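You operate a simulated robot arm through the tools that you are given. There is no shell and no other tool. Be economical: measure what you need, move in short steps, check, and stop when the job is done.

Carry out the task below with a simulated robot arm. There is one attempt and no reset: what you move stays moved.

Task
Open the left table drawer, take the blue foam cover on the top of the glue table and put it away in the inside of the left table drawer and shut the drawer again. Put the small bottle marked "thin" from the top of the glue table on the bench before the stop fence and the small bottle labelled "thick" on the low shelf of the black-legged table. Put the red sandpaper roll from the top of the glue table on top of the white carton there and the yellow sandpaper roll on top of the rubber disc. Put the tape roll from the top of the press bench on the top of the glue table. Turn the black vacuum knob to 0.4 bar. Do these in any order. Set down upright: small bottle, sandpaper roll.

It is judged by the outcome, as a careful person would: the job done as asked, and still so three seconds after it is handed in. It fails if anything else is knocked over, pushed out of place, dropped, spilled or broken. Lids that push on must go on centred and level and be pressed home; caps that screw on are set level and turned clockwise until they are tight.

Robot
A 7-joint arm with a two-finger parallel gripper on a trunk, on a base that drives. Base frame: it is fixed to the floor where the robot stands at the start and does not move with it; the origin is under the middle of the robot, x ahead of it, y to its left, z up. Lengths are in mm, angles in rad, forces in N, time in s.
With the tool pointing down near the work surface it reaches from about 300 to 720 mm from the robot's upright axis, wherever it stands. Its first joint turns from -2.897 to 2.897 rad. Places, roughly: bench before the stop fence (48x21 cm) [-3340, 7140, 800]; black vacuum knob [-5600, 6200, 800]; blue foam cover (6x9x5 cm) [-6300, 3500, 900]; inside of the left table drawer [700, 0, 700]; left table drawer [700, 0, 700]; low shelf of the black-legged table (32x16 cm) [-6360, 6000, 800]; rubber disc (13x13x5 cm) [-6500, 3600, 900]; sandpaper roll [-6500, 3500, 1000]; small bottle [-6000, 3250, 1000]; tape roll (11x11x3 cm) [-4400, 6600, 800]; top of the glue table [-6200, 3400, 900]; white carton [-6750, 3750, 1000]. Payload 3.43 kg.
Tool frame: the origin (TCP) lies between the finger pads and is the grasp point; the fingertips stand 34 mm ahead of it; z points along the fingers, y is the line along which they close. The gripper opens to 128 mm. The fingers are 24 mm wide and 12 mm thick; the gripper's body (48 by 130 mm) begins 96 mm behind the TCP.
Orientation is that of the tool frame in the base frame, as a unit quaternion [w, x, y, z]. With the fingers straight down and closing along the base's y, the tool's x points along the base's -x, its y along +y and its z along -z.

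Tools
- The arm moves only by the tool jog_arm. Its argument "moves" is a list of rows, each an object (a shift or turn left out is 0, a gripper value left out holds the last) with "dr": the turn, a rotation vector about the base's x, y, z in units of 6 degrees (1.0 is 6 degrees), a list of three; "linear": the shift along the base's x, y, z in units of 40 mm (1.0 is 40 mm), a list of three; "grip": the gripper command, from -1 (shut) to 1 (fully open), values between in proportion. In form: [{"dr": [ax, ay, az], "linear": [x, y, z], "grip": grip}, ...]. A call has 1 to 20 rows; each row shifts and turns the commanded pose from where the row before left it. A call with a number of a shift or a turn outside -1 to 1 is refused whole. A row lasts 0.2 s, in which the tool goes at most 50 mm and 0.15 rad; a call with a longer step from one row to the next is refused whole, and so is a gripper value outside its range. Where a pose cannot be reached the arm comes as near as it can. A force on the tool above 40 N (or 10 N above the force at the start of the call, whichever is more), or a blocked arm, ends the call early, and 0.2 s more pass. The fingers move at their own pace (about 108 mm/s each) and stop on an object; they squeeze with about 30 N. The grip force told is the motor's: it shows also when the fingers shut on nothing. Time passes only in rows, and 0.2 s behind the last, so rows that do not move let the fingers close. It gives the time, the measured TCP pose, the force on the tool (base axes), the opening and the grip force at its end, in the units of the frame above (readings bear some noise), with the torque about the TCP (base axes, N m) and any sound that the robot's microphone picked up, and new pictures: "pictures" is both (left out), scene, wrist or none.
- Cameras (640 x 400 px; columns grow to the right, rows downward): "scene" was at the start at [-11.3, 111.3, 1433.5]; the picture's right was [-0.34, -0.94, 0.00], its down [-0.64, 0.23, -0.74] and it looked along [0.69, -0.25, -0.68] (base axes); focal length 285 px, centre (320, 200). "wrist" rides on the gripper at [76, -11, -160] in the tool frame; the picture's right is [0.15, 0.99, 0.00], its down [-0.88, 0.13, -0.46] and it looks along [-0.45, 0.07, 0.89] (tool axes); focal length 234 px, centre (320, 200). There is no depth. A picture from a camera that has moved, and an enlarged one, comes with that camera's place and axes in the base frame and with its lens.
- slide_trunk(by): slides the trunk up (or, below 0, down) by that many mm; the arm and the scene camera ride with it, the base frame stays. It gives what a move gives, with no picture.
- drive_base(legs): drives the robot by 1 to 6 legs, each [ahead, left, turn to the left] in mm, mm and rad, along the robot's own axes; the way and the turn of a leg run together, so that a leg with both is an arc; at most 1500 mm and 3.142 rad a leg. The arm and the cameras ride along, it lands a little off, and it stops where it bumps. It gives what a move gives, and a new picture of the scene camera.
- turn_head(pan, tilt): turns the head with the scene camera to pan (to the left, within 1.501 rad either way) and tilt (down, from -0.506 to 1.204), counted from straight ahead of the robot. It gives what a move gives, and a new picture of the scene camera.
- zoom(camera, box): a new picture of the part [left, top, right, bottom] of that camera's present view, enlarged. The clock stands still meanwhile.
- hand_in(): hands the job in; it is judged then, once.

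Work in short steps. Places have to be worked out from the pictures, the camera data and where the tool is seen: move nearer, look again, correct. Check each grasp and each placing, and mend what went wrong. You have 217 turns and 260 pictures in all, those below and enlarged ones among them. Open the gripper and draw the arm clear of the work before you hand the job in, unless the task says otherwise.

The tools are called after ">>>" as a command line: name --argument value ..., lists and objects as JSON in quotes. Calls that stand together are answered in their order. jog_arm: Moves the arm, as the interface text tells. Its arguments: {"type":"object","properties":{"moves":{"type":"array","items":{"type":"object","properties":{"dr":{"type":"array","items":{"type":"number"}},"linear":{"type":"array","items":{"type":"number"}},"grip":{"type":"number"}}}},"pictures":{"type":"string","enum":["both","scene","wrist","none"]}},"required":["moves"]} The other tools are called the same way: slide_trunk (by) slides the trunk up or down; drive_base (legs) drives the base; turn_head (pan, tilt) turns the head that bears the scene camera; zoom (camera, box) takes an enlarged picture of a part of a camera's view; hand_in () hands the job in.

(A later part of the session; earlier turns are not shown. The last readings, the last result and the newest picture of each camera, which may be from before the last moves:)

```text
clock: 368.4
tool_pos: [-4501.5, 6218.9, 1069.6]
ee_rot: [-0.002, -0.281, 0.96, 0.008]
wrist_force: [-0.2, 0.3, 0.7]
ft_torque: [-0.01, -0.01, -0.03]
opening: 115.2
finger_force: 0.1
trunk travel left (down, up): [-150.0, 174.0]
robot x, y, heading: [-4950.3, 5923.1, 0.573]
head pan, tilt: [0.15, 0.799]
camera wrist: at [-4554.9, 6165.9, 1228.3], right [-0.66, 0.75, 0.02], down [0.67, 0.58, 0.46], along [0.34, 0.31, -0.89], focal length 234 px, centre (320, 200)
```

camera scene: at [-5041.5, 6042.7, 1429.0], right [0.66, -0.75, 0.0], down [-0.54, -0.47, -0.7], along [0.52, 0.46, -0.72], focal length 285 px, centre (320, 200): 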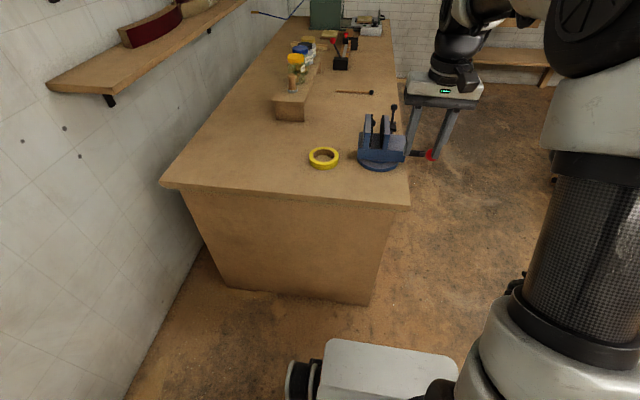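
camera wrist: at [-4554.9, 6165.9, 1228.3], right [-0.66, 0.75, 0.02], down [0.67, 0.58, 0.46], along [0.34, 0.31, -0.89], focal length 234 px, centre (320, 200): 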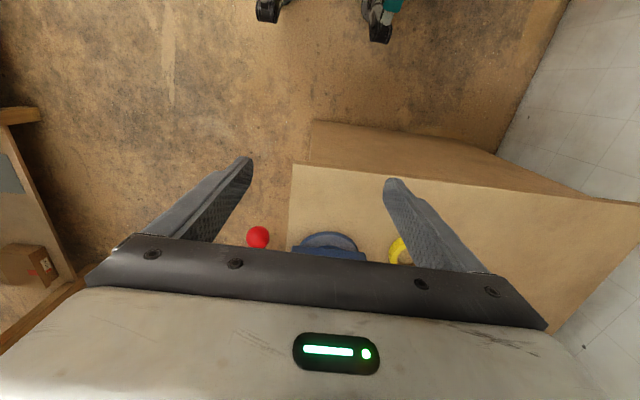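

The base touched the black table's leg at its rear left. I move ahead 200 and left 100 only; the tape is then easily in reach.

>>> drive_base --legs '[[200, 0, 0], [0, 100, 0]]'

>>> turn_head --pan 1.45 --tilt 0.6

```text
clock: 371.3
tool_pos: [-4384.7, 6410.0, 1069.3]
ee_rot: [-0.001, -0.281, 0.96, 0.009]
wrist_force: [-0.9, -0.1, 0.0]
ft_torque: [0.0, 0.03, 0.0]
opening: 114.8
finger_force: 0.0
trunk travel left (down, up): [-150.0, 174.0]
robot x, y, heading: [-4836.5, 6110.7, 0.573]
head pan, tilt: [0.15, 0.799]
camera scene: at [-4926.0, 6234.2, 1429.0], right [0.66, -0.75, 0.0], down [-0.54, -0.47, -0.7], along [0.52, 0.46, -0.72], focal length 285 px, centre (320, 200)
```

scene: 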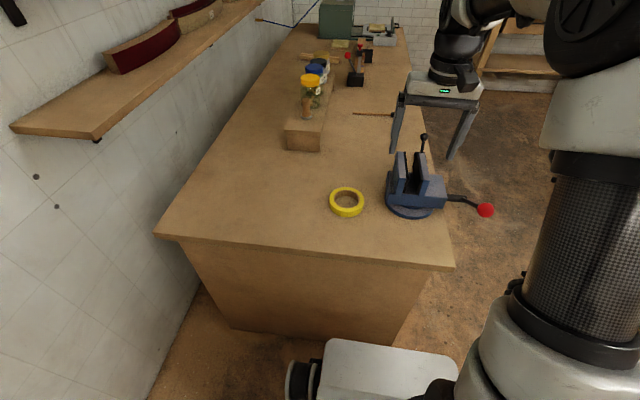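

```text
clock: 372.7
tool_pos: [-4384.6, 6410.2, 1068.5]
ee_rot: [-0.001, -0.281, 0.96, 0.008]
wrist_force: [0.5, -0.3, 0.3]
ft_torque: [0.01, -0.04, 0.02]
opening: 115.2
finger_force: 0.0
trunk travel left (down, up): [-150.0, 174.0]
robot x, y, heading: [-4829.9, 6116.6, 0.568]
head pan, tilt: [1.45, 0.6]
camera scene: at [-5025.0, 6260.5, 1445.9], right [0.9, 0.44, 0.0], down [0.25, -0.51, -0.83], along [-0.36, 0.74, -0.56], focal length 285 px, centre (320, 200)
```

scene: 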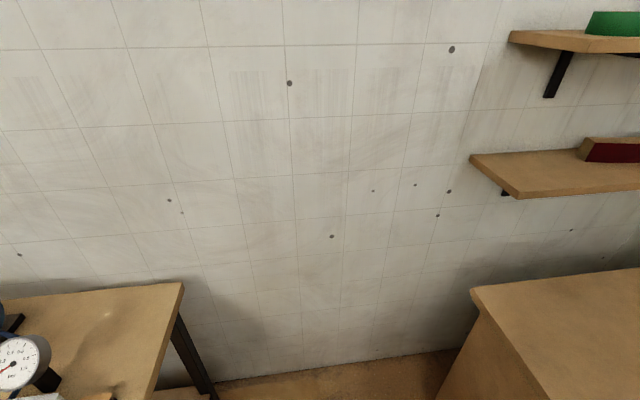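

Nothing looks displaced. I move the tool above the tape and look with the wrist camera.

>>> jog_arm --moves '[{"linear": [-0.37, 0.89, 0], "grip": 1}, {"linear": [-0.37, 0.89, -0.3]}, {"linear": [-0.37, 0.89, -0.8]}, {"linear": [-0.37, 0.89, -0.9]}, {}]' --pictures "wrist"

>>> turn_head --pan 0.15 --tilt 0.8

```text
refused: row 3 steps farther than a row can; nothing moved
```

```text
clock: 374.2
tool_pos: [-4384.6, 6410.1, 1067.9]
ee_rot: [-0.002, -0.281, 0.96, 0.008]
wrist_force: [-0.2, 0.7, 0.0]
ft_torque: [0.0, 0.02, 0.02]
opening: 115.3
finger_force: 0.1
trunk travel left (down, up): [-150.0, 174.0]
robot x, y, heading: [-4835.1, 6114.1, 0.572]
head pan, tilt: [0.15, 0.799]
camera scene: at [-4926.0, 6234.3, 1429.0], right [0.66, -0.75, 0.0], down [-0.54, -0.47, -0.7], along [0.52, 0.46, -0.72], focal length 285 px, centre (320, 200)
```

scene: 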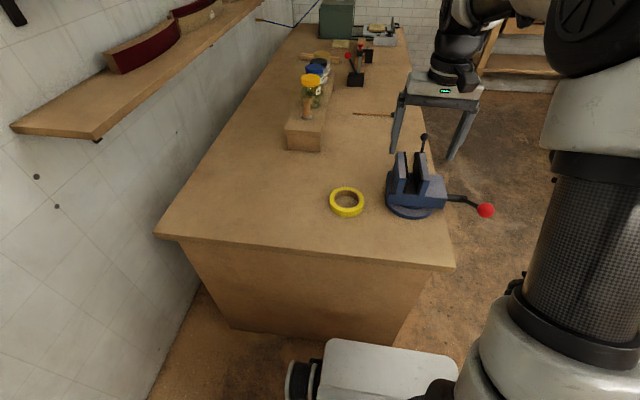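

>>> jog_arm --moves '[{"linear": [-0.37, 0.89, 0], "grip": 1}, {"linear": [-0.37, 0.89, -0.3]}, {"linear": [-0.37, 0.89, -0.5]}, {"linear": [-0.37, 0.89, -0.5]}, {"linear": [0, 0, -0.6]}, {}]' --pictures "wrist"

```text
clock: 375.6
tool_pos: [-4443.1, 6554.5, 993.0]
ee_rot: [-0.001, -0.281, 0.96, 0.008]
wrist_force: [-0.1, -0.4, 0.0]
ft_torque: [0.0, -0.01, 0.0]
opening: 127.9
finger_force: 0.1
trunk travel left (down, up): [-150.0, 174.0]
robot x, y, heading: [-4836.7, 6114.7, 0.574]
head pan, tilt: [0.15, 0.799]
camera wrist: at [-4498.5, 6500.7, 1151.8], right [-0.66, 0.75, 0.02], down [0.67, 0.58, 0.46], along [0.34, 0.31, -0.89], focal length 234 px, centre (320, 200)
```

wrist: 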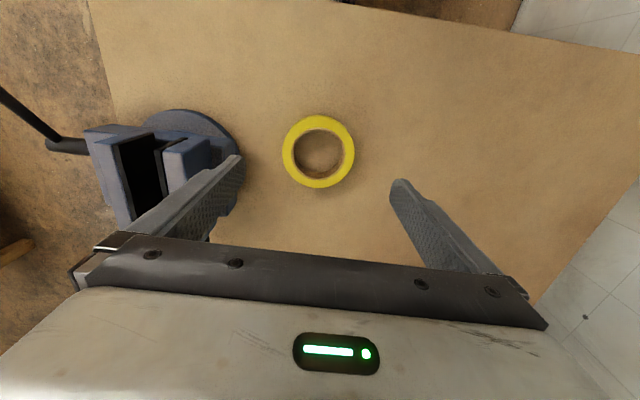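

Two views agree on tape top ≈ [-4428,6565,812]. I centre over it, lower to z≈865 and recheck.

>>> jog_arm --moves '[{"linear": [0.37, 0.26, 0]}, {"linear": [0, 0, -0.8]}, {"linear": [0, 0, -0.8]}, {"linear": [0, 0, -0.8]}, {"linear": [0, 0, -0.8]}, {}]' --pictures "wrist"

```text
clock: 377.0
tool_pos: [-4431.4, 6563.7, 865.5]
ee_rot: [-0.002, -0.281, 0.96, 0.007]
wrist_force: [0.2, 0.4, 0.2]
ft_torque: [-0.01, 0.02, 0.03]
opening: 128.1
finger_force: 0.1
trunk travel left (down, up): [-150.0, 174.0]
robot x, y, heading: [-4835.1, 6111.0, 0.573]
head pan, tilt: [0.15, 0.799]
camera wrist: at [-4485.1, 6509.8, 1024.1], right [-0.66, 0.75, 0.01], down [0.67, 0.58, 0.46], along [0.34, 0.31, -0.89], focal length 234 px, centre (320, 200)
```

wrist: 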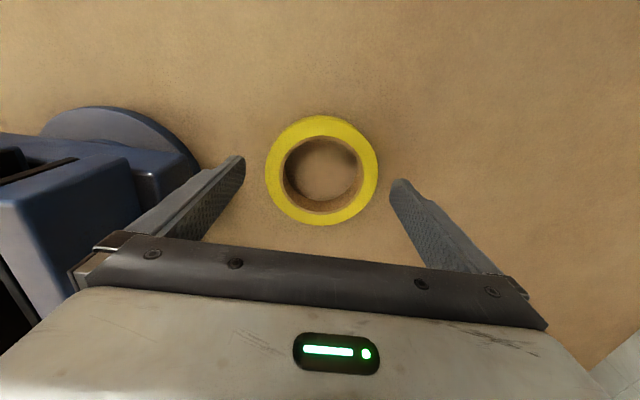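

Centred. I lower to finger-tip height near the table and close.

>>> jog_arm --moves '[{"linear": [0.04, 0, -0.5]}, {"linear": [0, 0, -0.3]}, {"linear": [0, 0, -0.2]}, {}]' --pictures "none"

>>> jog_arm --moves '[{"grip": -1}, {"grip": -1}, {"grip": -1}]' --pictures "wrist"

```text
clock: 377.8
tool_pos: [-4428.0, 6561.4, 834.6]
ee_rot: [0.001, -0.281, 0.96, 0.008]
wrist_force: [-8.6, -7.1, 22.0]
ft_torque: [-1.68, -0.31, -0.83]
opening: 128.0
finger_force: 0.0
trunk travel left (down, up): [-150.0, 174.0]
robot x, y, heading: [-4837.2, 6112.2, 0.569]
head pan, tilt: [0.15, 0.799]
stopped in row 3: the force on the tool passed its limit at 50 N (the readings are from after the stop); the commanded pose is now the measured one
```

```text
clock: 378.6
tool_pos: [-4423.2, 6561.0, 834.0]
ee_rot: [0.005, -0.281, 0.96, 0.008]
wrist_force: [9.3, -21.0, 33.8]
ft_torque: [-2.68, -1.15, 0.04]
opening: 103.2
finger_force: 30.5
trunk travel left (down, up): [-150.0, 174.0]
robot x, y, heading: [-4833.3, 6111.9, 0.573]
head pan, tilt: [0.15, 0.799]
camera wrist: at [-4480.0, 6507.4, 993.0], right [-0.66, 0.75, 0.01], down [0.67, 0.58, 0.47], along [0.35, 0.31, -0.88], focal length 234 px, centre (320, 200)
```

wrist: 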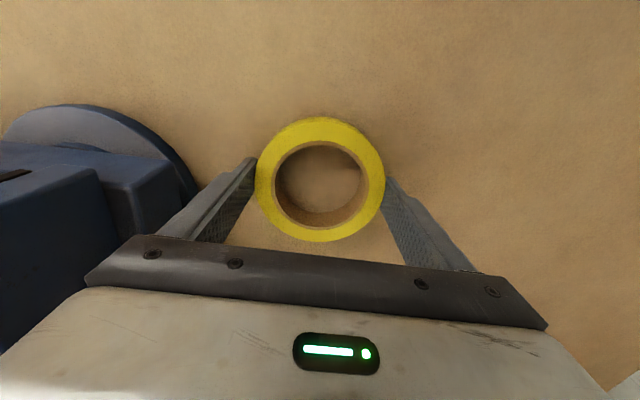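

Tips touched the table (z≈800), and the fingers hold the tape at 103 mm. I lift.

>>> jog_arm --moves '[{"linear": [0, 0, 0.3]}, {"linear": [0, 0, 0.8]}, {"linear": [0, 0, 0.9]}, {"linear": [0, 0, 0.9]}, {"linear": [0, 0, 0.9]}, {"linear": [0, 0, 0.9]}, {"linear": [0, 0, 0.9]}]' --pictures "wrist"

```text
clock: 380.2
tool_pos: [-4426.9, 6563.4, 1056.3]
ee_rot: [0.0, -0.281, 0.96, 0.008]
wrist_force: [0.0, 0.7, -1.5]
ft_torque: [-0.04, 0.01, 0.01]
opening: 103.0
finger_force: 29.8
trunk travel left (down, up): [-150.0, 174.0]
robot x, y, heading: [-4835.0, 6110.0, 0.574]
head pan, tilt: [0.15, 0.799]
camera wrist: at [-4482.3, 6510.9, 1215.5], right [-0.66, 0.75, 0.01], down [0.67, 0.58, 0.46], along [0.34, 0.31, -0.89], focal length 234 px, centre (320, 200)
```

wrist: 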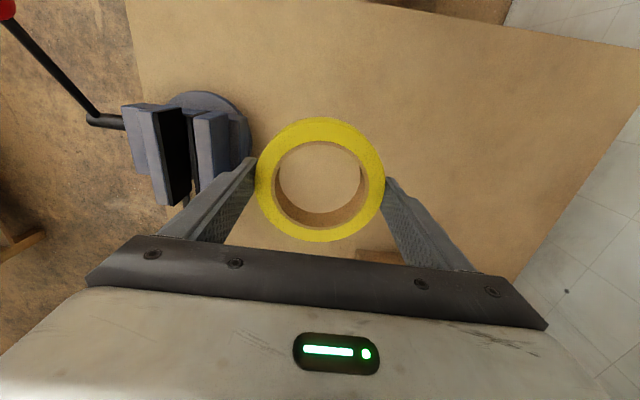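

Tape held. I drive to the glue table's NE side, turning round in the open floor.

>>> drive_base --legs '[[-207, -467, 0], [-452, -423, 0], [0, 0, -3.12], [560, 547, 0], [560, 547, 0]]'

>>> turn_head --pan 0.0 --tilt 0.55

```text
clock: 407.6
tool_pos: [-5565.6, 2991.6, 1056.3]
ee_rot: [0.008, 0.953, 0.304, -0.001]
wrist_force: [0.2, 0.2, -1.0]
ft_torque: [0.02, -0.02, 0.01]
opening: 103.1
finger_force: 30.2
trunk travel left (down, up): [-150.0, 174.0]
robot x, y, heading: [-5181.5, 3460.9, -2.521]
head pan, tilt: [0.15, 0.799]
camera scene: at [-5082.3, 3344.3, 1429.0], right [-0.7, 0.72, 0.0], down [0.51, 0.5, -0.7], along [-0.5, -0.49, -0.72], focal length 285 px, centre (320, 200)
```

scene: 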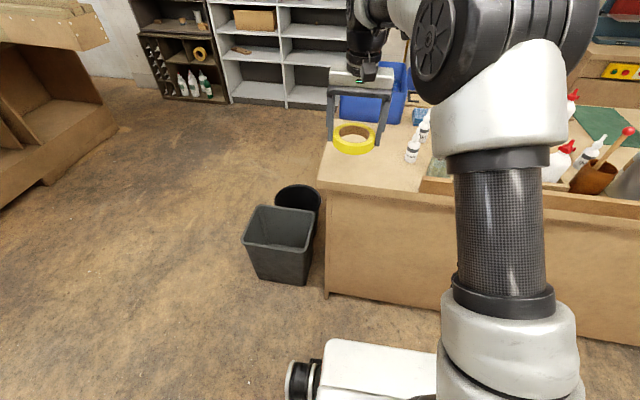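

```text
clock: 408.3
tool_pos: [-5564.5, 2991.2, 1055.5]
ee_rot: [0.008, 0.953, 0.304, -0.001]
wrist_force: [-0.6, 0.1, -0.2]
ft_torque: [0.03, 0.0, 0.0]
opening: 103.0
finger_force: 30.0
trunk travel left (down, up): [-150.0, 174.0]
robot x, y, heading: [-5179.7, 3465.6, -2.521]
head pan, tilt: [0.0, 0.55]
camera scene: at [-5097.5, 3348.2, 1450.3], right [-0.58, 0.81, 0.0], down [0.43, 0.3, -0.85], along [-0.69, -0.5, -0.52], focal length 285 px, centre (320, 200)
```

scene: 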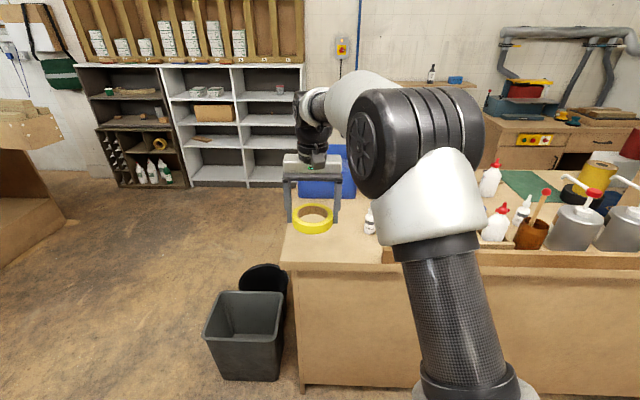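

The corner area of the table near the SE end is free. I drive 200 mm closer and set the tape at about [-5720,2896], clear of bottles and blue bin.

>>> drive_base --legs '[[200, 40, 0]]'

>>> jog_arm --moves '[{"linear": [0, 0, 0.2]}]' --pictures "wrist"

```text
clock: 410.0
tool_pos: [-5702.0, 2840.8, 1056.5]
ee_rot: [0.008, 0.952, 0.305, -0.002]
wrist_force: [-0.5, -0.1, -0.3]
ft_torque: [0.0, -0.01, -0.02]
opening: 102.9
finger_force: 29.8
trunk travel left (down, up): [-150.0, 174.0]
robot x, y, heading: [-5317.6, 3314.7, -2.515]
head pan, tilt: [0.0, 0.55]
camera scene: at [-5235.5, 3199.3, 1450.4], right [-0.58, 0.81, 0.0], down [0.42, 0.31, -0.85], along [-0.69, -0.5, -0.52], focal length 285 px, centre (320, 200)
```

scene: 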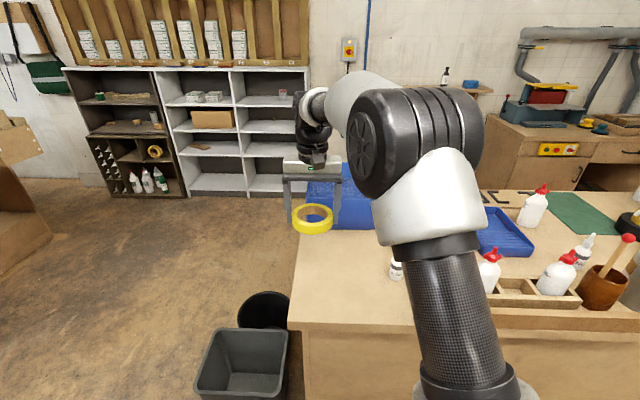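

```text
clock: 410.4
tool_pos: [-5701.6, 2840.4, 1064.6]
ee_rot: [0.009, 0.952, 0.306, 0.0]
wrist_force: [0.1, -0.2, -0.6]
ft_torque: [0.01, -0.01, 0.02]
opening: 103.0
finger_force: 30.3
trunk travel left (down, up): [-150.0, 174.0]
robot x, y, heading: [-5314.0, 3313.7, -2.516]
head pan, tilt: [0.0, 0.55]
camera wrist: at [-5645.6, 2895.9, 1223.1], right [0.7, -0.72, 0.01], down [-0.64, -0.61, 0.46], along [-0.32, -0.33, -0.89], focal length 234 px, centre (320, 200)
```

wrist: 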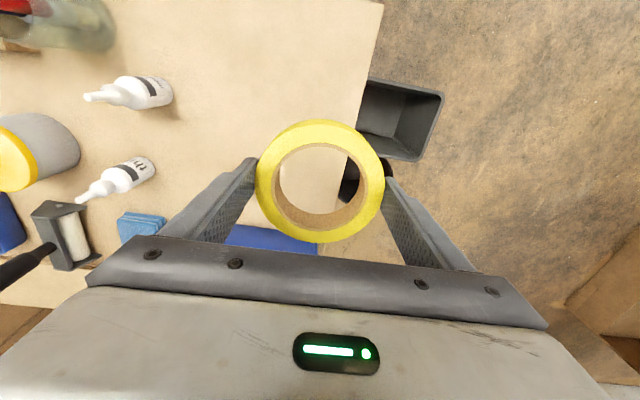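

I move to the chosen spot and lower.

>>> jog_arm --moves '[{"linear": [-0.22, 0.7, 0]}, {"linear": [-0.22, 0.7, 0]}, {"linear": [0, 0, -0.9]}, {"linear": [0, 0, -0.9]}, {"linear": [0, 0, -0.9]}, {"linear": [0, 0, -0.7]}, {}]' --pictures "wrist"

>>> jog_arm --moves '[{"linear": [0, 0, -0.2]}, {"linear": [0, 0, -0.1]}, {}]' --pictures "none"

```text
clock: 412.0
tool_pos: [-5720.4, 2898.0, 928.6]
ee_rot: [0.008, 0.952, 0.306, 0.0]
wrist_force: [0.3, -0.7, -1.2]
ft_torque: [-0.01, 0.0, 0.02]
opening: 103.0
finger_force: 29.7
trunk travel left (down, up): [-150.0, 174.0]
robot x, y, heading: [-5322.5, 3317.5, -2.518]
head pan, tilt: [0.0, 0.55]
camera wrist: at [-5662.9, 2952.3, 1086.6], right [0.7, -0.72, 0.01], down [-0.64, -0.61, 0.46], along [-0.32, -0.33, -0.89], focal length 234 px, centre (320, 200)
```

wrist: 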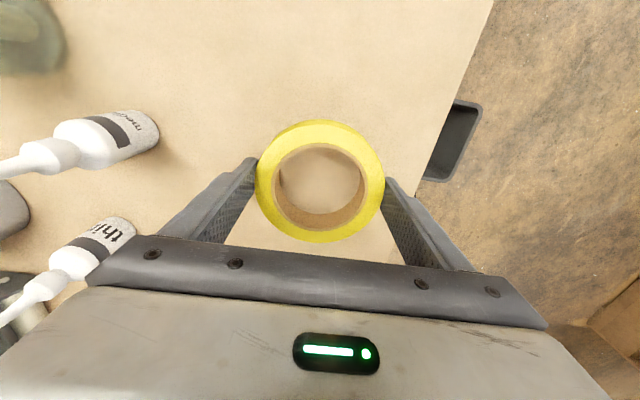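

```text
clock: 412.8
tool_pos: [-5720.2, 2897.7, 917.0]
ee_rot: [0.009, 0.952, 0.307, -0.001]
wrist_force: [0.2, 0.0, -0.5]
ft_torque: [0.01, 0.01, 0.01]
opening: 103.0
finger_force: 30.4
trunk travel left (down, up): [-150.0, 174.0]
robot x, y, heading: [-5318.6, 3312.3, -2.517]
head pan, tilt: [0.0, 0.55]
```

>>> jog_arm --moves '[{"linear": [0, 0, -0.15]}, {"linear": [0, 0, -0.1]}, {"linear": [0, 0, -0.1]}, {}]' --pictures "none"

>>> jog_arm --moves '[{"linear": [0, 0, -0.1]}, {"linear": [0, 0, -0.1]}, {}]' --pictures "none"

```text
clock: 413.8
tool_pos: [-5719.1, 2897.4, 903.1]
ee_rot: [0.008, 0.952, 0.305, -0.001]
wrist_force: [0.0, 0.8, -0.7]
ft_torque: [-0.01, -0.01, 0.02]
opening: 103.1
finger_force: 29.9
trunk travel left (down, up): [-150.0, 174.0]
robot x, y, heading: [-5315.9, 3315.7, -2.515]
head pan, tilt: [0.0, 0.55]
```

```text
clock: 414.6
tool_pos: [-5719.4, 2897.0, 895.7]
ee_rot: [0.009, 0.952, 0.306, -0.001]
wrist_force: [0.7, 0.3, 4.4]
ft_torque: [0.23, 0.13, -0.04]
opening: 102.8
finger_force: 29.9
trunk travel left (down, up): [-150.0, 174.0]
robot x, y, heading: [-5316.6, 3313.6, -2.516]
head pan, tilt: [0.0, 0.55]
```

Contact at 896. I release, rise, and then look for the bottle labels.

>>> jog_arm --moves '[{"grip": 1}, {"grip": 1}, {"linear": [0, 0, 0.5]}, {"linear": [0, 0, 0.9]}, {"linear": [0, 0, 0.9]}, {"linear": [0, 0, 0.9]}, {"linear": [0, 0, 0.9]}, {"linear": [0.6, 0.5, 0.3]}, {"linear": [0.6, 0.5, 0]}]' --pictures "both"

>>> zoom --camera "scene" --box '[370, 190, 640, 330]'

```text
clock: 416.6
tool_pos: [-5670.6, 2937.5, 1071.7]
ee_rot: [0.008, 0.952, 0.306, 0.0]
wrist_force: [0.7, 0.4, -0.5]
ft_torque: [0.04, -0.01, 0.0]
opening: 128.0
finger_force: 0.1
trunk travel left (down, up): [-150.0, 174.0]
robot x, y, heading: [-5316.7, 3314.4, -2.521]
head pan, tilt: [0.0, 0.55]
camera scene: at [-5235.5, 3199.3, 1450.4], right [-0.58, 0.81, 0.0], down [0.42, 0.31, -0.85], along [-0.69, -0.5, -0.52], focal length 285 px, centre (320, 200)
camera wrist: at [-5614.3, 2993.0, 1229.7], right [0.7, -0.72, 0.01], down [-0.64, -0.61, 0.46], along [-0.32, -0.33, -0.89], focal length 234 px, centre (320, 200)
```

scene: 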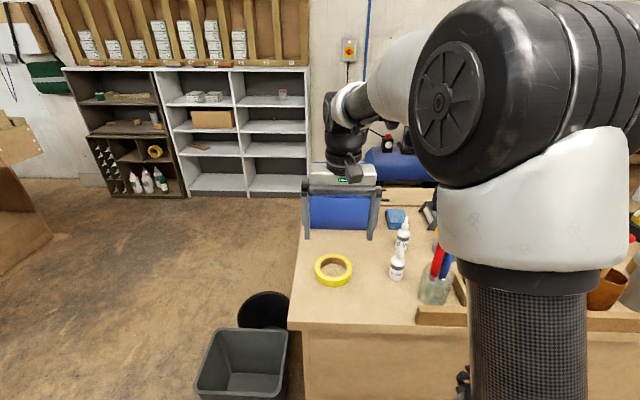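
wrist: 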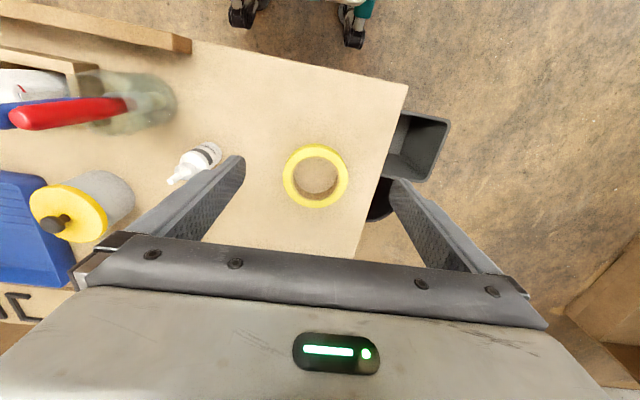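

```text
2.37 times, centred on (505, 260) of scene
camera zoom: at [-5235.5, 3199.3, 1450.4], right [-0.58, 0.81, 0.0], down [0.42, 0.31, -0.85], along [-0.69, -0.5, -0.52], focal length 675 px, centre (-118, 58)
```

zoom: 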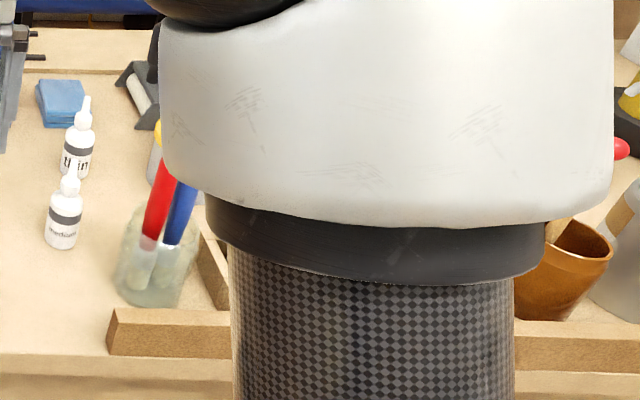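

This pair is "thin" and "medium"; "thick" must be the small bottle near the pump jugs. I shift the base to reach "thin" comfortably.

>>> drive_base --legs '[[60, -100, 0]]'

>>> turn_head --pan 0.25 --tilt 0.65

>>> zoom --camera "scene" --box '[330, 100, 530, 225]'

```text
clock: 418.2
tool_pos: [-5778.5, 2983.4, 1071.4]
ee_rot: [0.008, 0.952, 0.307, -0.001]
wrist_force: [-0.3, -0.2, 0.2]
ft_torque: [0.05, 0.0, 0.0]
opening: 127.8
finger_force: 0.1
trunk travel left (down, up): [-150.0, 174.0]
robot x, y, heading: [-5428.9, 3359.1, -2.514]
head pan, tilt: [0.0, 0.55]
camera scene: at [-5342.4, 3245.1, 1450.4], right [-0.59, 0.81, 0.0], down [0.42, 0.31, -0.85], along [-0.69, -0.5, -0.52], focal length 285 px, centre (320, 200)
```

scene: 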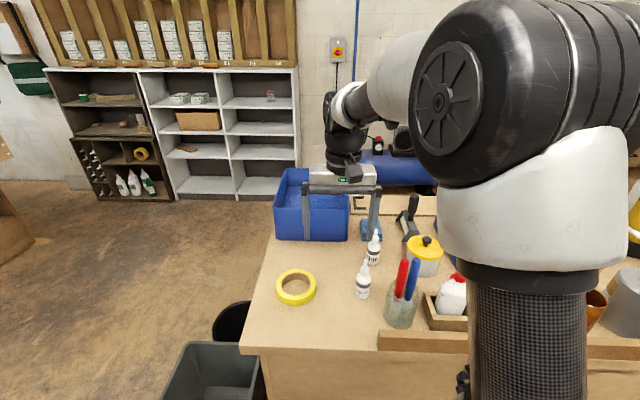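

```text
clock: 418.9
tool_pos: [-5777.6, 2984.0, 1070.9]
ee_rot: [0.008, 0.952, 0.307, -0.001]
wrist_force: [-0.4, 0.2, -1.0]
ft_torque: [-0.01, 0.01, 0.01]
opening: 128.0
finger_force: 0.0
trunk travel left (down, up): [-150.0, 174.0]
robot x, y, heading: [-5425.4, 3358.1, -2.514]
head pan, tilt: [0.25, 0.649]
camera scene: at [-5325.3, 3231.1, 1441.6], right [-0.77, 0.64, 0.0], down [0.39, 0.46, -0.8], along [-0.51, -0.61, -0.6], focal length 285 px, centre (320, 200)
```

scene: 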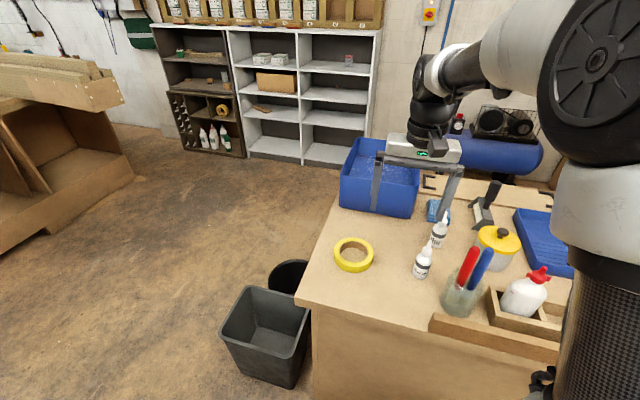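

```text
3.20 times, centred on (430, 162) of scene
camera zoom: at [-5325.3, 3231.1, 1441.6], right [-0.77, 0.64, 0.0], down [0.39, 0.46, -0.8], along [-0.51, -0.61, -0.6], focal length 911 px, centre (-32, 320)
```

zoom: 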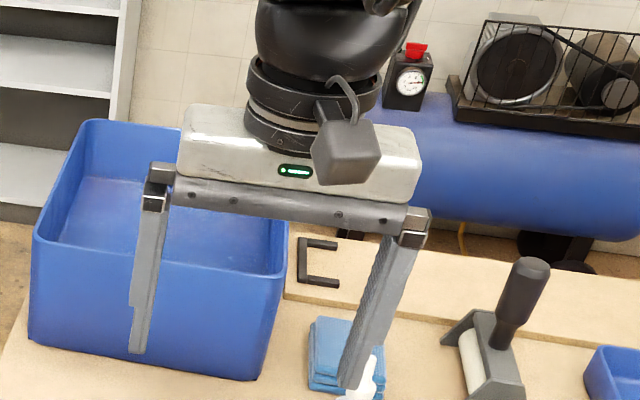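

"Thin" base ≈ [-5927,3016]. I move above it with a narrowed gripper and check.

>>> jog_arm --moves '[{"linear": [-0.93, 0.2, 0], "grip": 0.2}, {"linear": [-0.93, 0.2, 0]}, {"linear": [-0.93, 0.2, 0]}, {"linear": [-0.93, 0.2, 0]}, {}]' --pictures "wrist"

```text
clock: 420.1
tool_pos: [-5927.0, 3016.0, 1069.0]
ee_rot: [0.008, 0.952, 0.307, 0.0]
wrist_force: [-0.2, -0.9, 0.4]
ft_torque: [0.0, 0.04, -0.01]
opening: 76.9
finger_force: 0.1
trunk travel left (down, up): [-150.0, 174.0]
robot x, y, heading: [-5426.8, 3362.4, -2.513]
head pan, tilt: [0.25, 0.649]
camera wrist: at [-5870.8, 3070.5, 1229.1], right [0.7, -0.72, 0.01], down [-0.64, -0.61, 0.46], along [-0.32, -0.33, -0.89], focal length 234 px, centre (320, 200)
```

wrist: 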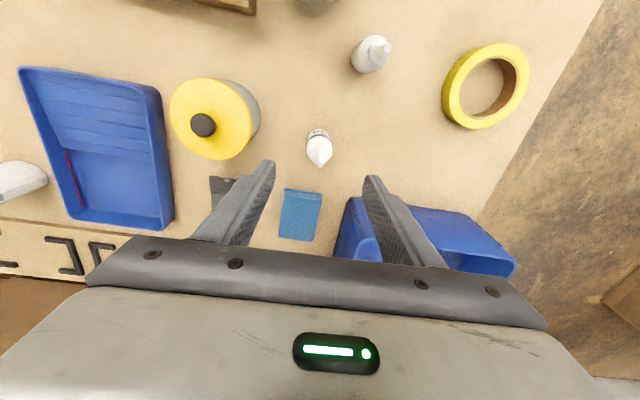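

Aligned. I narrow to 60 mm, descend around the bottle and grip.

>>> jog_arm --moves '[{"linear": [0.07, -0.07, -0.5], "grip": -0.06}, {"linear": [0, 0, -0.9]}, {"linear": [0, 0, -0.9]}, {"linear": [0, 0, -0.9]}, {"linear": [0, 0, -0.85]}, {}]' --pictures "wrist"

```text
clock: 421.6
tool_pos: [-5923.9, 3012.4, 908.1]
ee_rot: [0.008, 0.952, 0.307, -0.001]
wrist_force: [-0.3, 0.2, 0.0]
ft_torque: [0.03, -0.04, 0.0]
opening: 59.9
finger_force: 0.0
trunk travel left (down, up): [-150.0, 174.0]
robot x, y, heading: [-5428.2, 3356.3, -2.513]
head pan, tilt: [0.25, 0.649]
camera wrist: at [-5866.6, 3067.3, 1066.7], right [0.7, -0.72, 0.01], down [-0.64, -0.61, 0.46], along [-0.32, -0.33, -0.89], focal length 234 px, centre (320, 200)
```

wrist: 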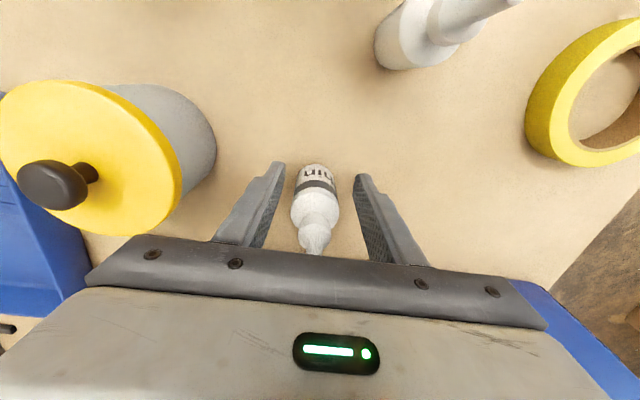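

>>> jog_arm --moves '[{"grip": -1}, {"grip": -1}, {"grip": -1}, {"linear": [0, 0, 0.5]}, {"linear": [0, 0, 0.9]}, {"linear": [0, 0, 0.9]}, {"linear": [0, 0, 0.9]}, {"linear": [0, 0, 0.9]}, {"linear": [0.5, 0.4, 0.3]}, {"linear": [0.5, 0.4, 0]}]' --pictures "wrist"

```text
clock: 423.8
tool_pos: [-5883.2, 3043.7, 1084.8]
ee_rot: [0.008, 0.952, 0.306, 0.0]
wrist_force: [0.0, 0.9, -0.8]
ft_torque: [0.02, 0.03, 0.0]
opening: 34.2
finger_force: 30.0
trunk travel left (down, up): [-150.0, 174.0]
robot x, y, heading: [-5424.5, 3357.5, -2.52]
head pan, tilt: [0.25, 0.649]
camera wrist: at [-5826.6, 3099.9, 1244.2], right [0.7, -0.72, 0.01], down [-0.64, -0.61, 0.46], along [-0.32, -0.33, -0.89], focal length 234 px, centre (320, 200)
```

wrist: 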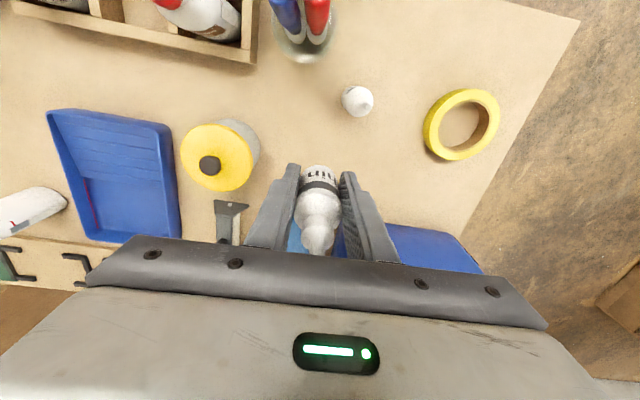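

Holding "thin" (34 mm). I drive to the fence bench by the known aisle.

>>> drive_base --legs '[[-300, 0, 0], [-1065, -919, 0], [0, 0, -1.598], [271, -1028, 0], [-33, -1469, 0]]'

>>> turn_head --pan 0.0 --tilt 0.65

```text
clock: 462.3
tool_pos: [-3238.8, 6974.5, 1085.0]
ee_rot: [0.006, 0.884, -0.467, -0.007]
wrist_force: [-0.4, 0.6, -0.3]
ft_torque: [-0.03, 0.01, 0.02]
opening: 34.4
finger_force: 30.0
trunk travel left (down, up): [-150.0, 174.0]
robot x, y, heading: [-2938.0, 6514.8, 2.17]
head pan, tilt: [0.25, 0.649]
camera scene: at [-3064.5, 6412.4, 1441.6], right [0.66, 0.75, 0.0], down [0.45, -0.4, -0.8], along [-0.6, 0.52, -0.6], focal length 285 px, centre (320, 200)
```

scene: 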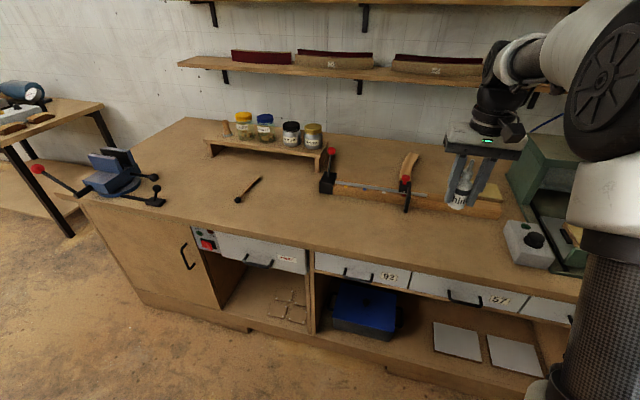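

```text
clock: 463.1
tool_pos: [-3238.0, 6974.9, 1085.3]
ee_rot: [0.005, 0.884, -0.467, -0.007]
wrist_force: [-0.2, 0.5, -0.1]
ft_torque: [-0.01, -0.03, 0.01]
opening: 33.9
finger_force: 30.2
trunk travel left (down, up): [-150.0, 174.0]
robot x, y, heading: [-2935.1, 6511.6, 2.176]
head pan, tilt: [0.0, 0.649]
camera scene: at [-3048.4, 6426.7, 1441.6], right [0.82, 0.57, 0.0], down [0.34, -0.5, -0.8], along [-0.45, 0.66, -0.6], focal length 285 px, centre (320, 200)
```

scene: 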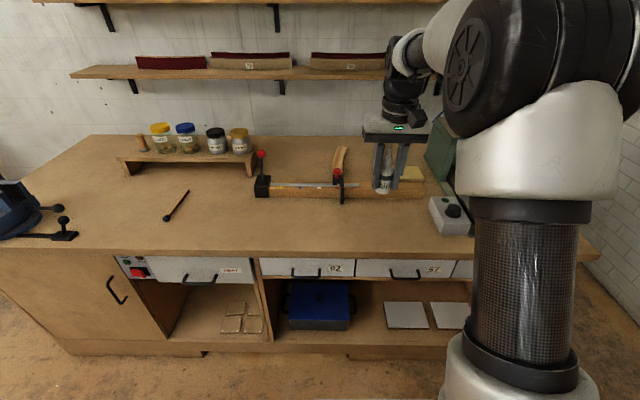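

The zone before the fence is free. I drive 165 mm ahead to reach its centre at about [-3345,7130].

>>> drive_base --legs '[[165, 0, 0]]'

>>> jog_arm --moves '[{}]' --pictures "wrist"

```text
clock: 464.5
tool_pos: [-3332.7, 7111.5, 1084.9]
ee_rot: [0.005, 0.885, -0.466, -0.007]
wrist_force: [0.5, -0.1, -0.5]
ft_torque: [-0.01, -0.01, 0.0]
opening: 34.3
finger_force: 30.2
trunk travel left (down, up): [-150.0, 174.0]
robot x, y, heading: [-3027.2, 6644.7, 2.174]
head pan, tilt: [0.0, 0.649]
camera scene: at [-3141.2, 6561.8, 1441.6], right [0.82, 0.57, 0.0], down [0.34, -0.5, -0.8], along [-0.45, 0.66, -0.6], focal length 285 px, centre (320, 200)
```

scene: 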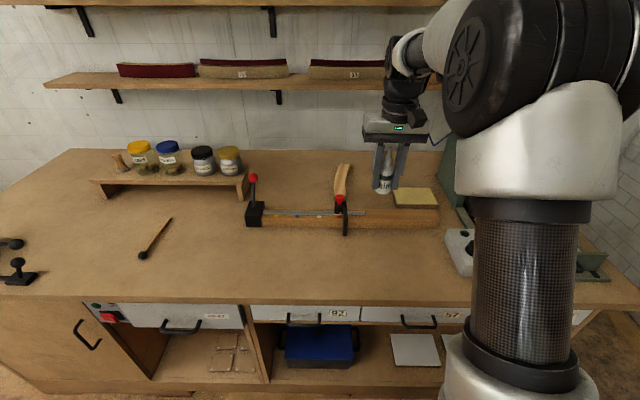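

```text
clock: 464.9
tool_pos: [-3331.4, 7108.4, 1085.9]
ee_rot: [0.005, 0.884, -0.467, -0.007]
wrist_force: [0.3, -0.2, 0.1]
ft_torque: [-0.05, 0.03, -0.01]
opening: 34.1
finger_force: 30.0
trunk travel left (down, up): [-150.0, 174.0]
robot x, y, heading: [-3028.2, 6646.0, 2.174]
head pan, tilt: [0.0, 0.649]
camera wrist: at [-3275.4, 7053.6, 1244.0], right [-0.73, -0.68, 0.01], down [-0.6, 0.65, 0.46], along [-0.32, 0.33, -0.89], focal length 234 px, centre (320, 200)
```

wrist: 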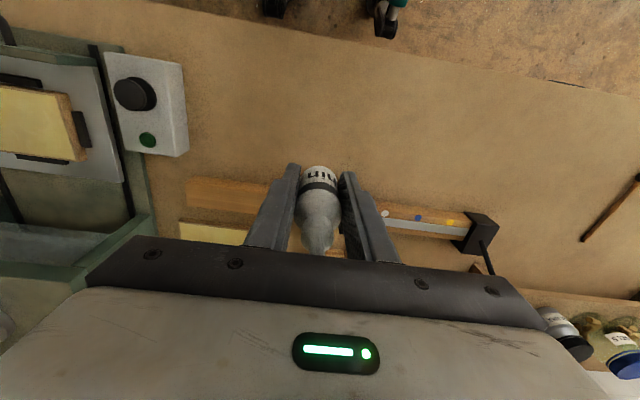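

The current spot is about 120 mm before the fence, well in the zone. I lower straight down.

>>> jog_arm --moves '[{"linear": [0, 0, -0.9]}, {"linear": [0, 0, -0.9]}, {"linear": [0, 0, -0.9]}, {"linear": [0, 0, -0.9]}, {"linear": [0, 0, -0.9]}, {"linear": [0, 0, -0.9]}, {"linear": [0, 0, -0.3]}, {}]' --pictures "both"

```text
clock: 466.7
tool_pos: [-3332.4, 7109.1, 856.0]
ee_rot: [0.006, 0.884, -0.467, -0.006]
wrist_force: [-0.5, 0.1, -1.1]
ft_torque: [-0.06, -0.01, -0.03]
opening: 33.8
finger_force: 30.4
trunk travel left (down, up): [-150.0, 174.0]
robot x, y, heading: [-3027.4, 6646.2, 2.173]
head pan, tilt: [0.0, 0.649]
camera scene: at [-3141.2, 6561.9, 1441.6], right [0.82, 0.57, 0.0], down [0.34, -0.5, -0.8], along [-0.45, 0.66, -0.6], focal length 285 px, centre (320, 200)
camera wrist: at [-3276.3, 7053.3, 1015.4], right [-0.73, -0.68, 0.01], down [-0.6, 0.65, 0.46], along [-0.32, 0.33, -0.89], focal length 234 px, centre (320, 200)
```

scene: 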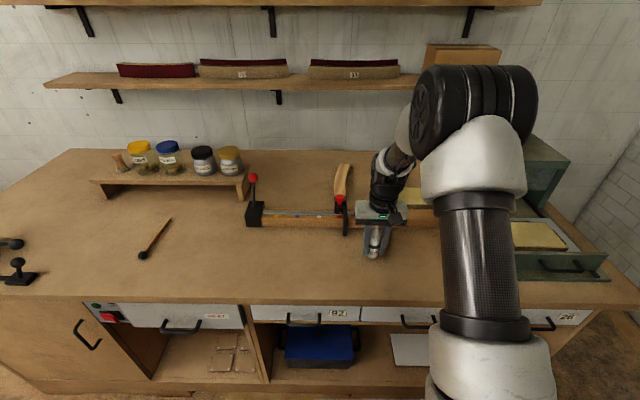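
wrist: 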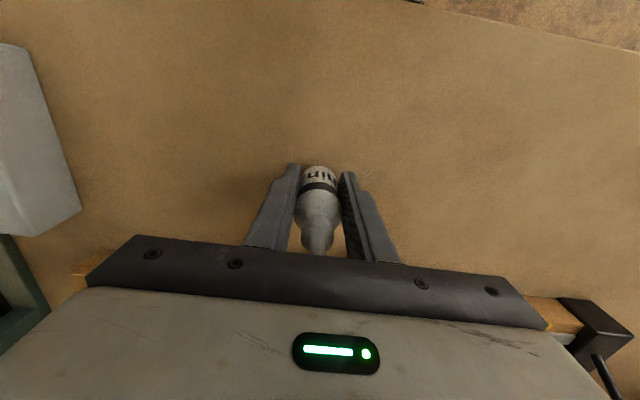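

>>> jog_arm --moves '[{"linear": [0, 0, -0.12]}, {"linear": [0, 0, -0.1]}, {}]' --pictures "none"

>>> jog_arm --moves '[{"linear": [0, 0, -0.1]}, {"linear": [0, 0, -0.08]}, {}]' --pictures "none"

```text
clock: 467.5
tool_pos: [-3333.5, 7109.5, 848.2]
ee_rot: [0.005, 0.885, -0.466, -0.007]
wrist_force: [-0.6, -0.6, 0.8]
ft_torque: [0.02, 0.0, 0.0]
opening: 33.8
finger_force: 30.2
trunk travel left (down, up): [-150.0, 174.0]
robot x, y, heading: [-3030.5, 6645.8, 2.174]
head pan, tilt: [0.0, 0.649]
```

```text
clock: 468.3
tool_pos: [-3333.1, 7109.5, 845.3]
ee_rot: [0.004, 0.884, -0.467, -0.009]
wrist_force: [-1.1, 1.2, 28.0]
ft_torque: [0.51, -0.05, 0.0]
opening: 34.5
finger_force: 29.5
trunk travel left (down, up): [-150.0, 174.0]
robot x, y, heading: [-3025.3, 6642.6, 2.169]
head pan, tilt: [0.0, 0.649]
```

Contact. I release and lift.

>>> jog_arm --moves '[{"linear": [0, 0, 0.06]}, {"grip": 0.1}, {"grip": 0.1}, {"linear": [0, 0, 0.8]}, {"linear": [0, 0, 0.9]}, {"linear": [0, 0, 0.9]}, {"linear": [0, 0, 0.9]}, {"linear": [0, 0, 0.9]}, {"linear": [0, 0, 0.9]}]' --pictures "wrist"

```text
clock: 470.3
tool_pos: [-3332.7, 7108.6, 1056.0]
ee_rot: [0.006, 0.885, -0.466, -0.007]
wrist_force: [0.6, -0.3, -0.4]
ft_torque: [-0.04, 0.01, -0.02]
opening: 70.6
finger_force: 0.0
trunk travel left (down, up): [-150.0, 174.0]
robot x, y, heading: [-3025.9, 6644.1, 2.172]
head pan, tilt: [0.0, 0.649]
camera wrist: at [-3275.8, 7052.7, 1214.7], right [-0.73, -0.68, 0.01], down [-0.6, 0.65, 0.46], along [-0.32, 0.33, -0.89], focal length 234 px, centre (320, 200)
```

wrist: 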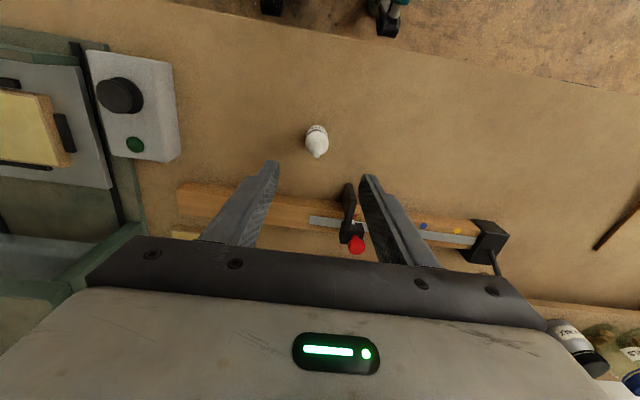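

"Thin" stands upright in place. Next I drive to the black-legged table to look at the knob and the shelf.

>>> drive_base --legs '[[-200, 0, 0], [0, 1490, 0], [380, 874, 0]]'

>>> turn_head --pan 0.35 --tilt 0.6

>>> zoom --camera "scene" --box '[120, 60, 440, 260]'

```text
clock: 494.4
tool_pos: [-5392.3, 5900.8, 1056.1]
ee_rot: [0.006, 0.887, -0.462, -0.007]
wrist_force: [0.0, 0.5, -0.4]
ft_torque: [0.0, -0.02, -0.02]
opening: 70.4
finger_force: 0.0
trunk travel left (down, up): [-150.0, 174.0]
robot x, y, heading: [-5078.9, 5439.2, 2.181]
head pan, tilt: [0.0, 0.649]
camera scene: at [-5194.6, 5356.0, 1441.6], right [0.82, 0.58, 0.0], down [0.35, -0.49, -0.8], along [-0.46, 0.65, -0.6], focal length 285 px, centre (320, 200)
```

scene: 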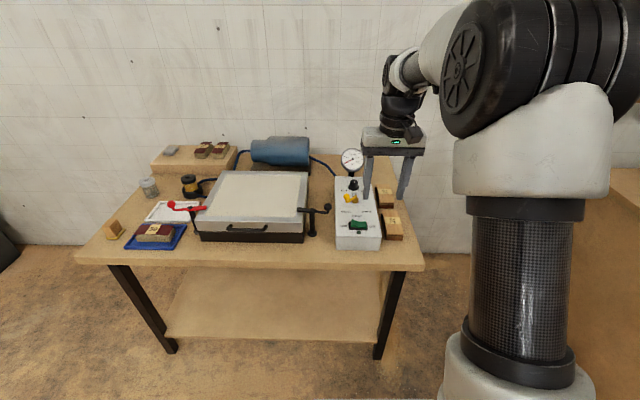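

```text
clock: 495.3
tool_pos: [-5392.8, 5901.7, 1055.7]
ee_rot: [0.005, 0.887, -0.461, -0.007]
wrist_force: [-0.1, 0.0, 0.2]
ft_torque: [0.04, 0.01, -0.02]
opening: 70.6
finger_force: 0.0
trunk travel left (down, up): [-150.0, 174.0]
robot x, y, heading: [-5085.8, 5440.6, 2.186]
head pan, tilt: [0.351, 0.6]
camera scene: at [-5217.2, 5335.5, 1445.9], right [0.57, 0.82, 0.0], down [0.46, -0.32, -0.83], along [-0.68, 0.47, -0.56], focal length 285 px, centre (320, 200)
```

scene: 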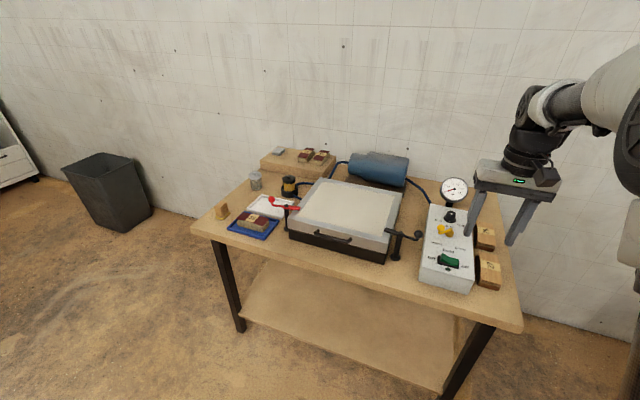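

```text
2.00 times, centred on (280, 160) of scene
camera zoom: at [-5217.2, 5335.5, 1445.9], right [0.57, 0.82, 0.0], down [0.46, -0.32, -0.83], along [-0.68, 0.47, -0.56], focal length 569 px, centre (400, 280)
```

zoom: 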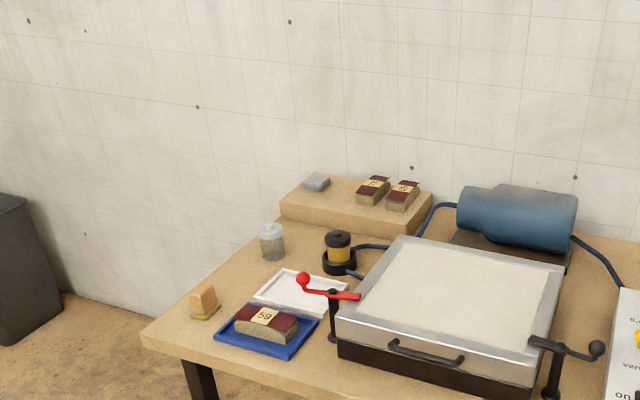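

The "low shelf" is the raised board at the back of that table. I zoom in on the control box with the black knob.

>>> zoom --camera "scene" --box '[400, 165, 520, 295]'

```text
3.08 times, centred on (460, 230) of scene
camera zoom: at [-5217.2, 5335.5, 1445.9], right [0.57, 0.82, 0.0], down [0.46, -0.32, -0.83], along [-0.68, 0.47, -0.56], focal length 876 px, centre (-111, 108)
```

zoom: 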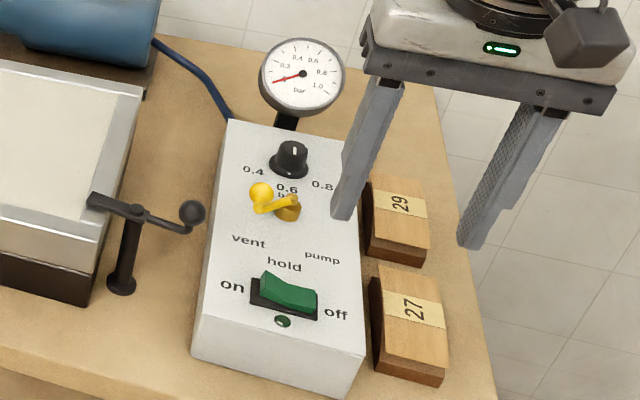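

I drive closer and hover the wrist camera over the knob.

>>> drive_base --legs '[[110, 20, 0]]'

>>> jog_arm --moves '[{"linear": [-0.3, 0, 0.3]}, {"linear": [-0.3, 0.0, 0.3]}, {}]' --pictures "wrist"

```text
clock: 496.5
tool_pos: [-5470.2, 5978.1, 1055.7]
ee_rot: [0.005, 0.887, -0.462, -0.006]
wrist_force: [-0.3, 0.0, 1.0]
ft_torque: [-0.03, -0.01, 0.02]
opening: 70.4
finger_force: 0.0
trunk travel left (down, up): [-150.0, 174.0]
robot x, y, heading: [-5163.0, 5519.2, 2.182]
head pan, tilt: [0.351, 0.6]
camera scene: at [-5296.1, 5413.2, 1445.9], right [0.57, 0.82, 0.0], down [0.46, -0.32, -0.83], along [-0.68, 0.47, -0.56], focal length 285 px, centre (320, 200)
```

scene: 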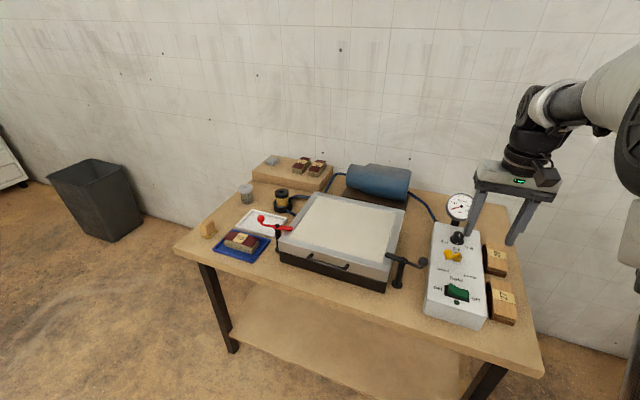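

```text
clock: 497.3
tool_pos: [-5496.2, 5978.7, 1080.3]
ee_rot: [0.005, 0.887, -0.461, -0.006]
wrist_force: [0.9, 0.5, -0.2]
ft_torque: [0.01, 0.01, 0.02]
opening: 70.3
finger_force: 0.1
trunk travel left (down, up): [-150.0, 174.0]
robot x, y, heading: [-5162.3, 5517.2, 2.186]
head pan, tilt: [0.351, 0.6]
camera wrist: at [-5437.4, 5923.9, 1238.7], right [-0.73, -0.69, 0.01], down [-0.6, 0.65, 0.46], along [-0.33, 0.33, -0.89], focal length 234 px, centre (320, 200)
```

wrist: 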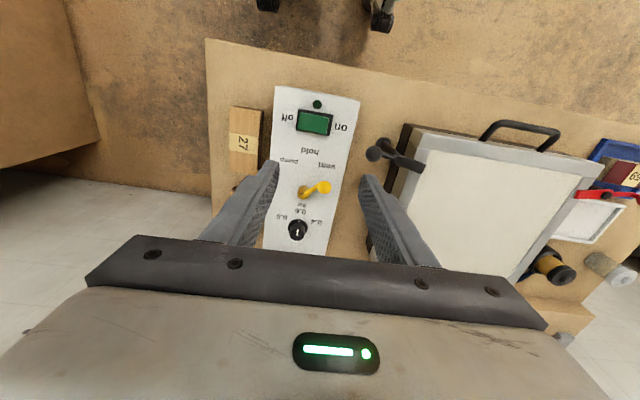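

>>> zoom --camera "wrist" --box '[255, 170, 345, 245]'

```text
5.33 times, centred on (300, 208) of wrist
camera zoom: at [-5437.4, 5923.9, 1238.7], right [-0.73, -0.69, 0.01], down [-0.6, 0.65, 0.46], along [-0.33, 0.33, -0.89], focal length 1249 px, centre (427, 160)
```

zoom: 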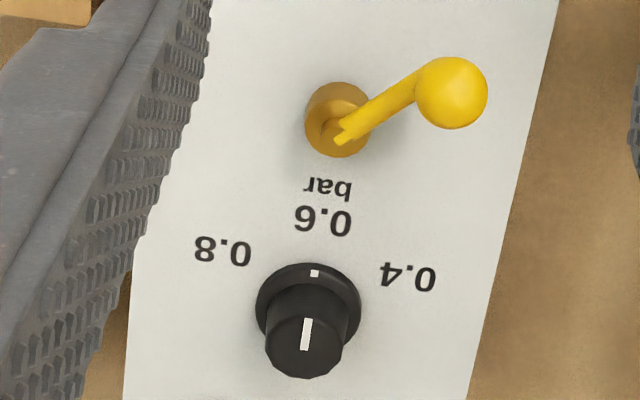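

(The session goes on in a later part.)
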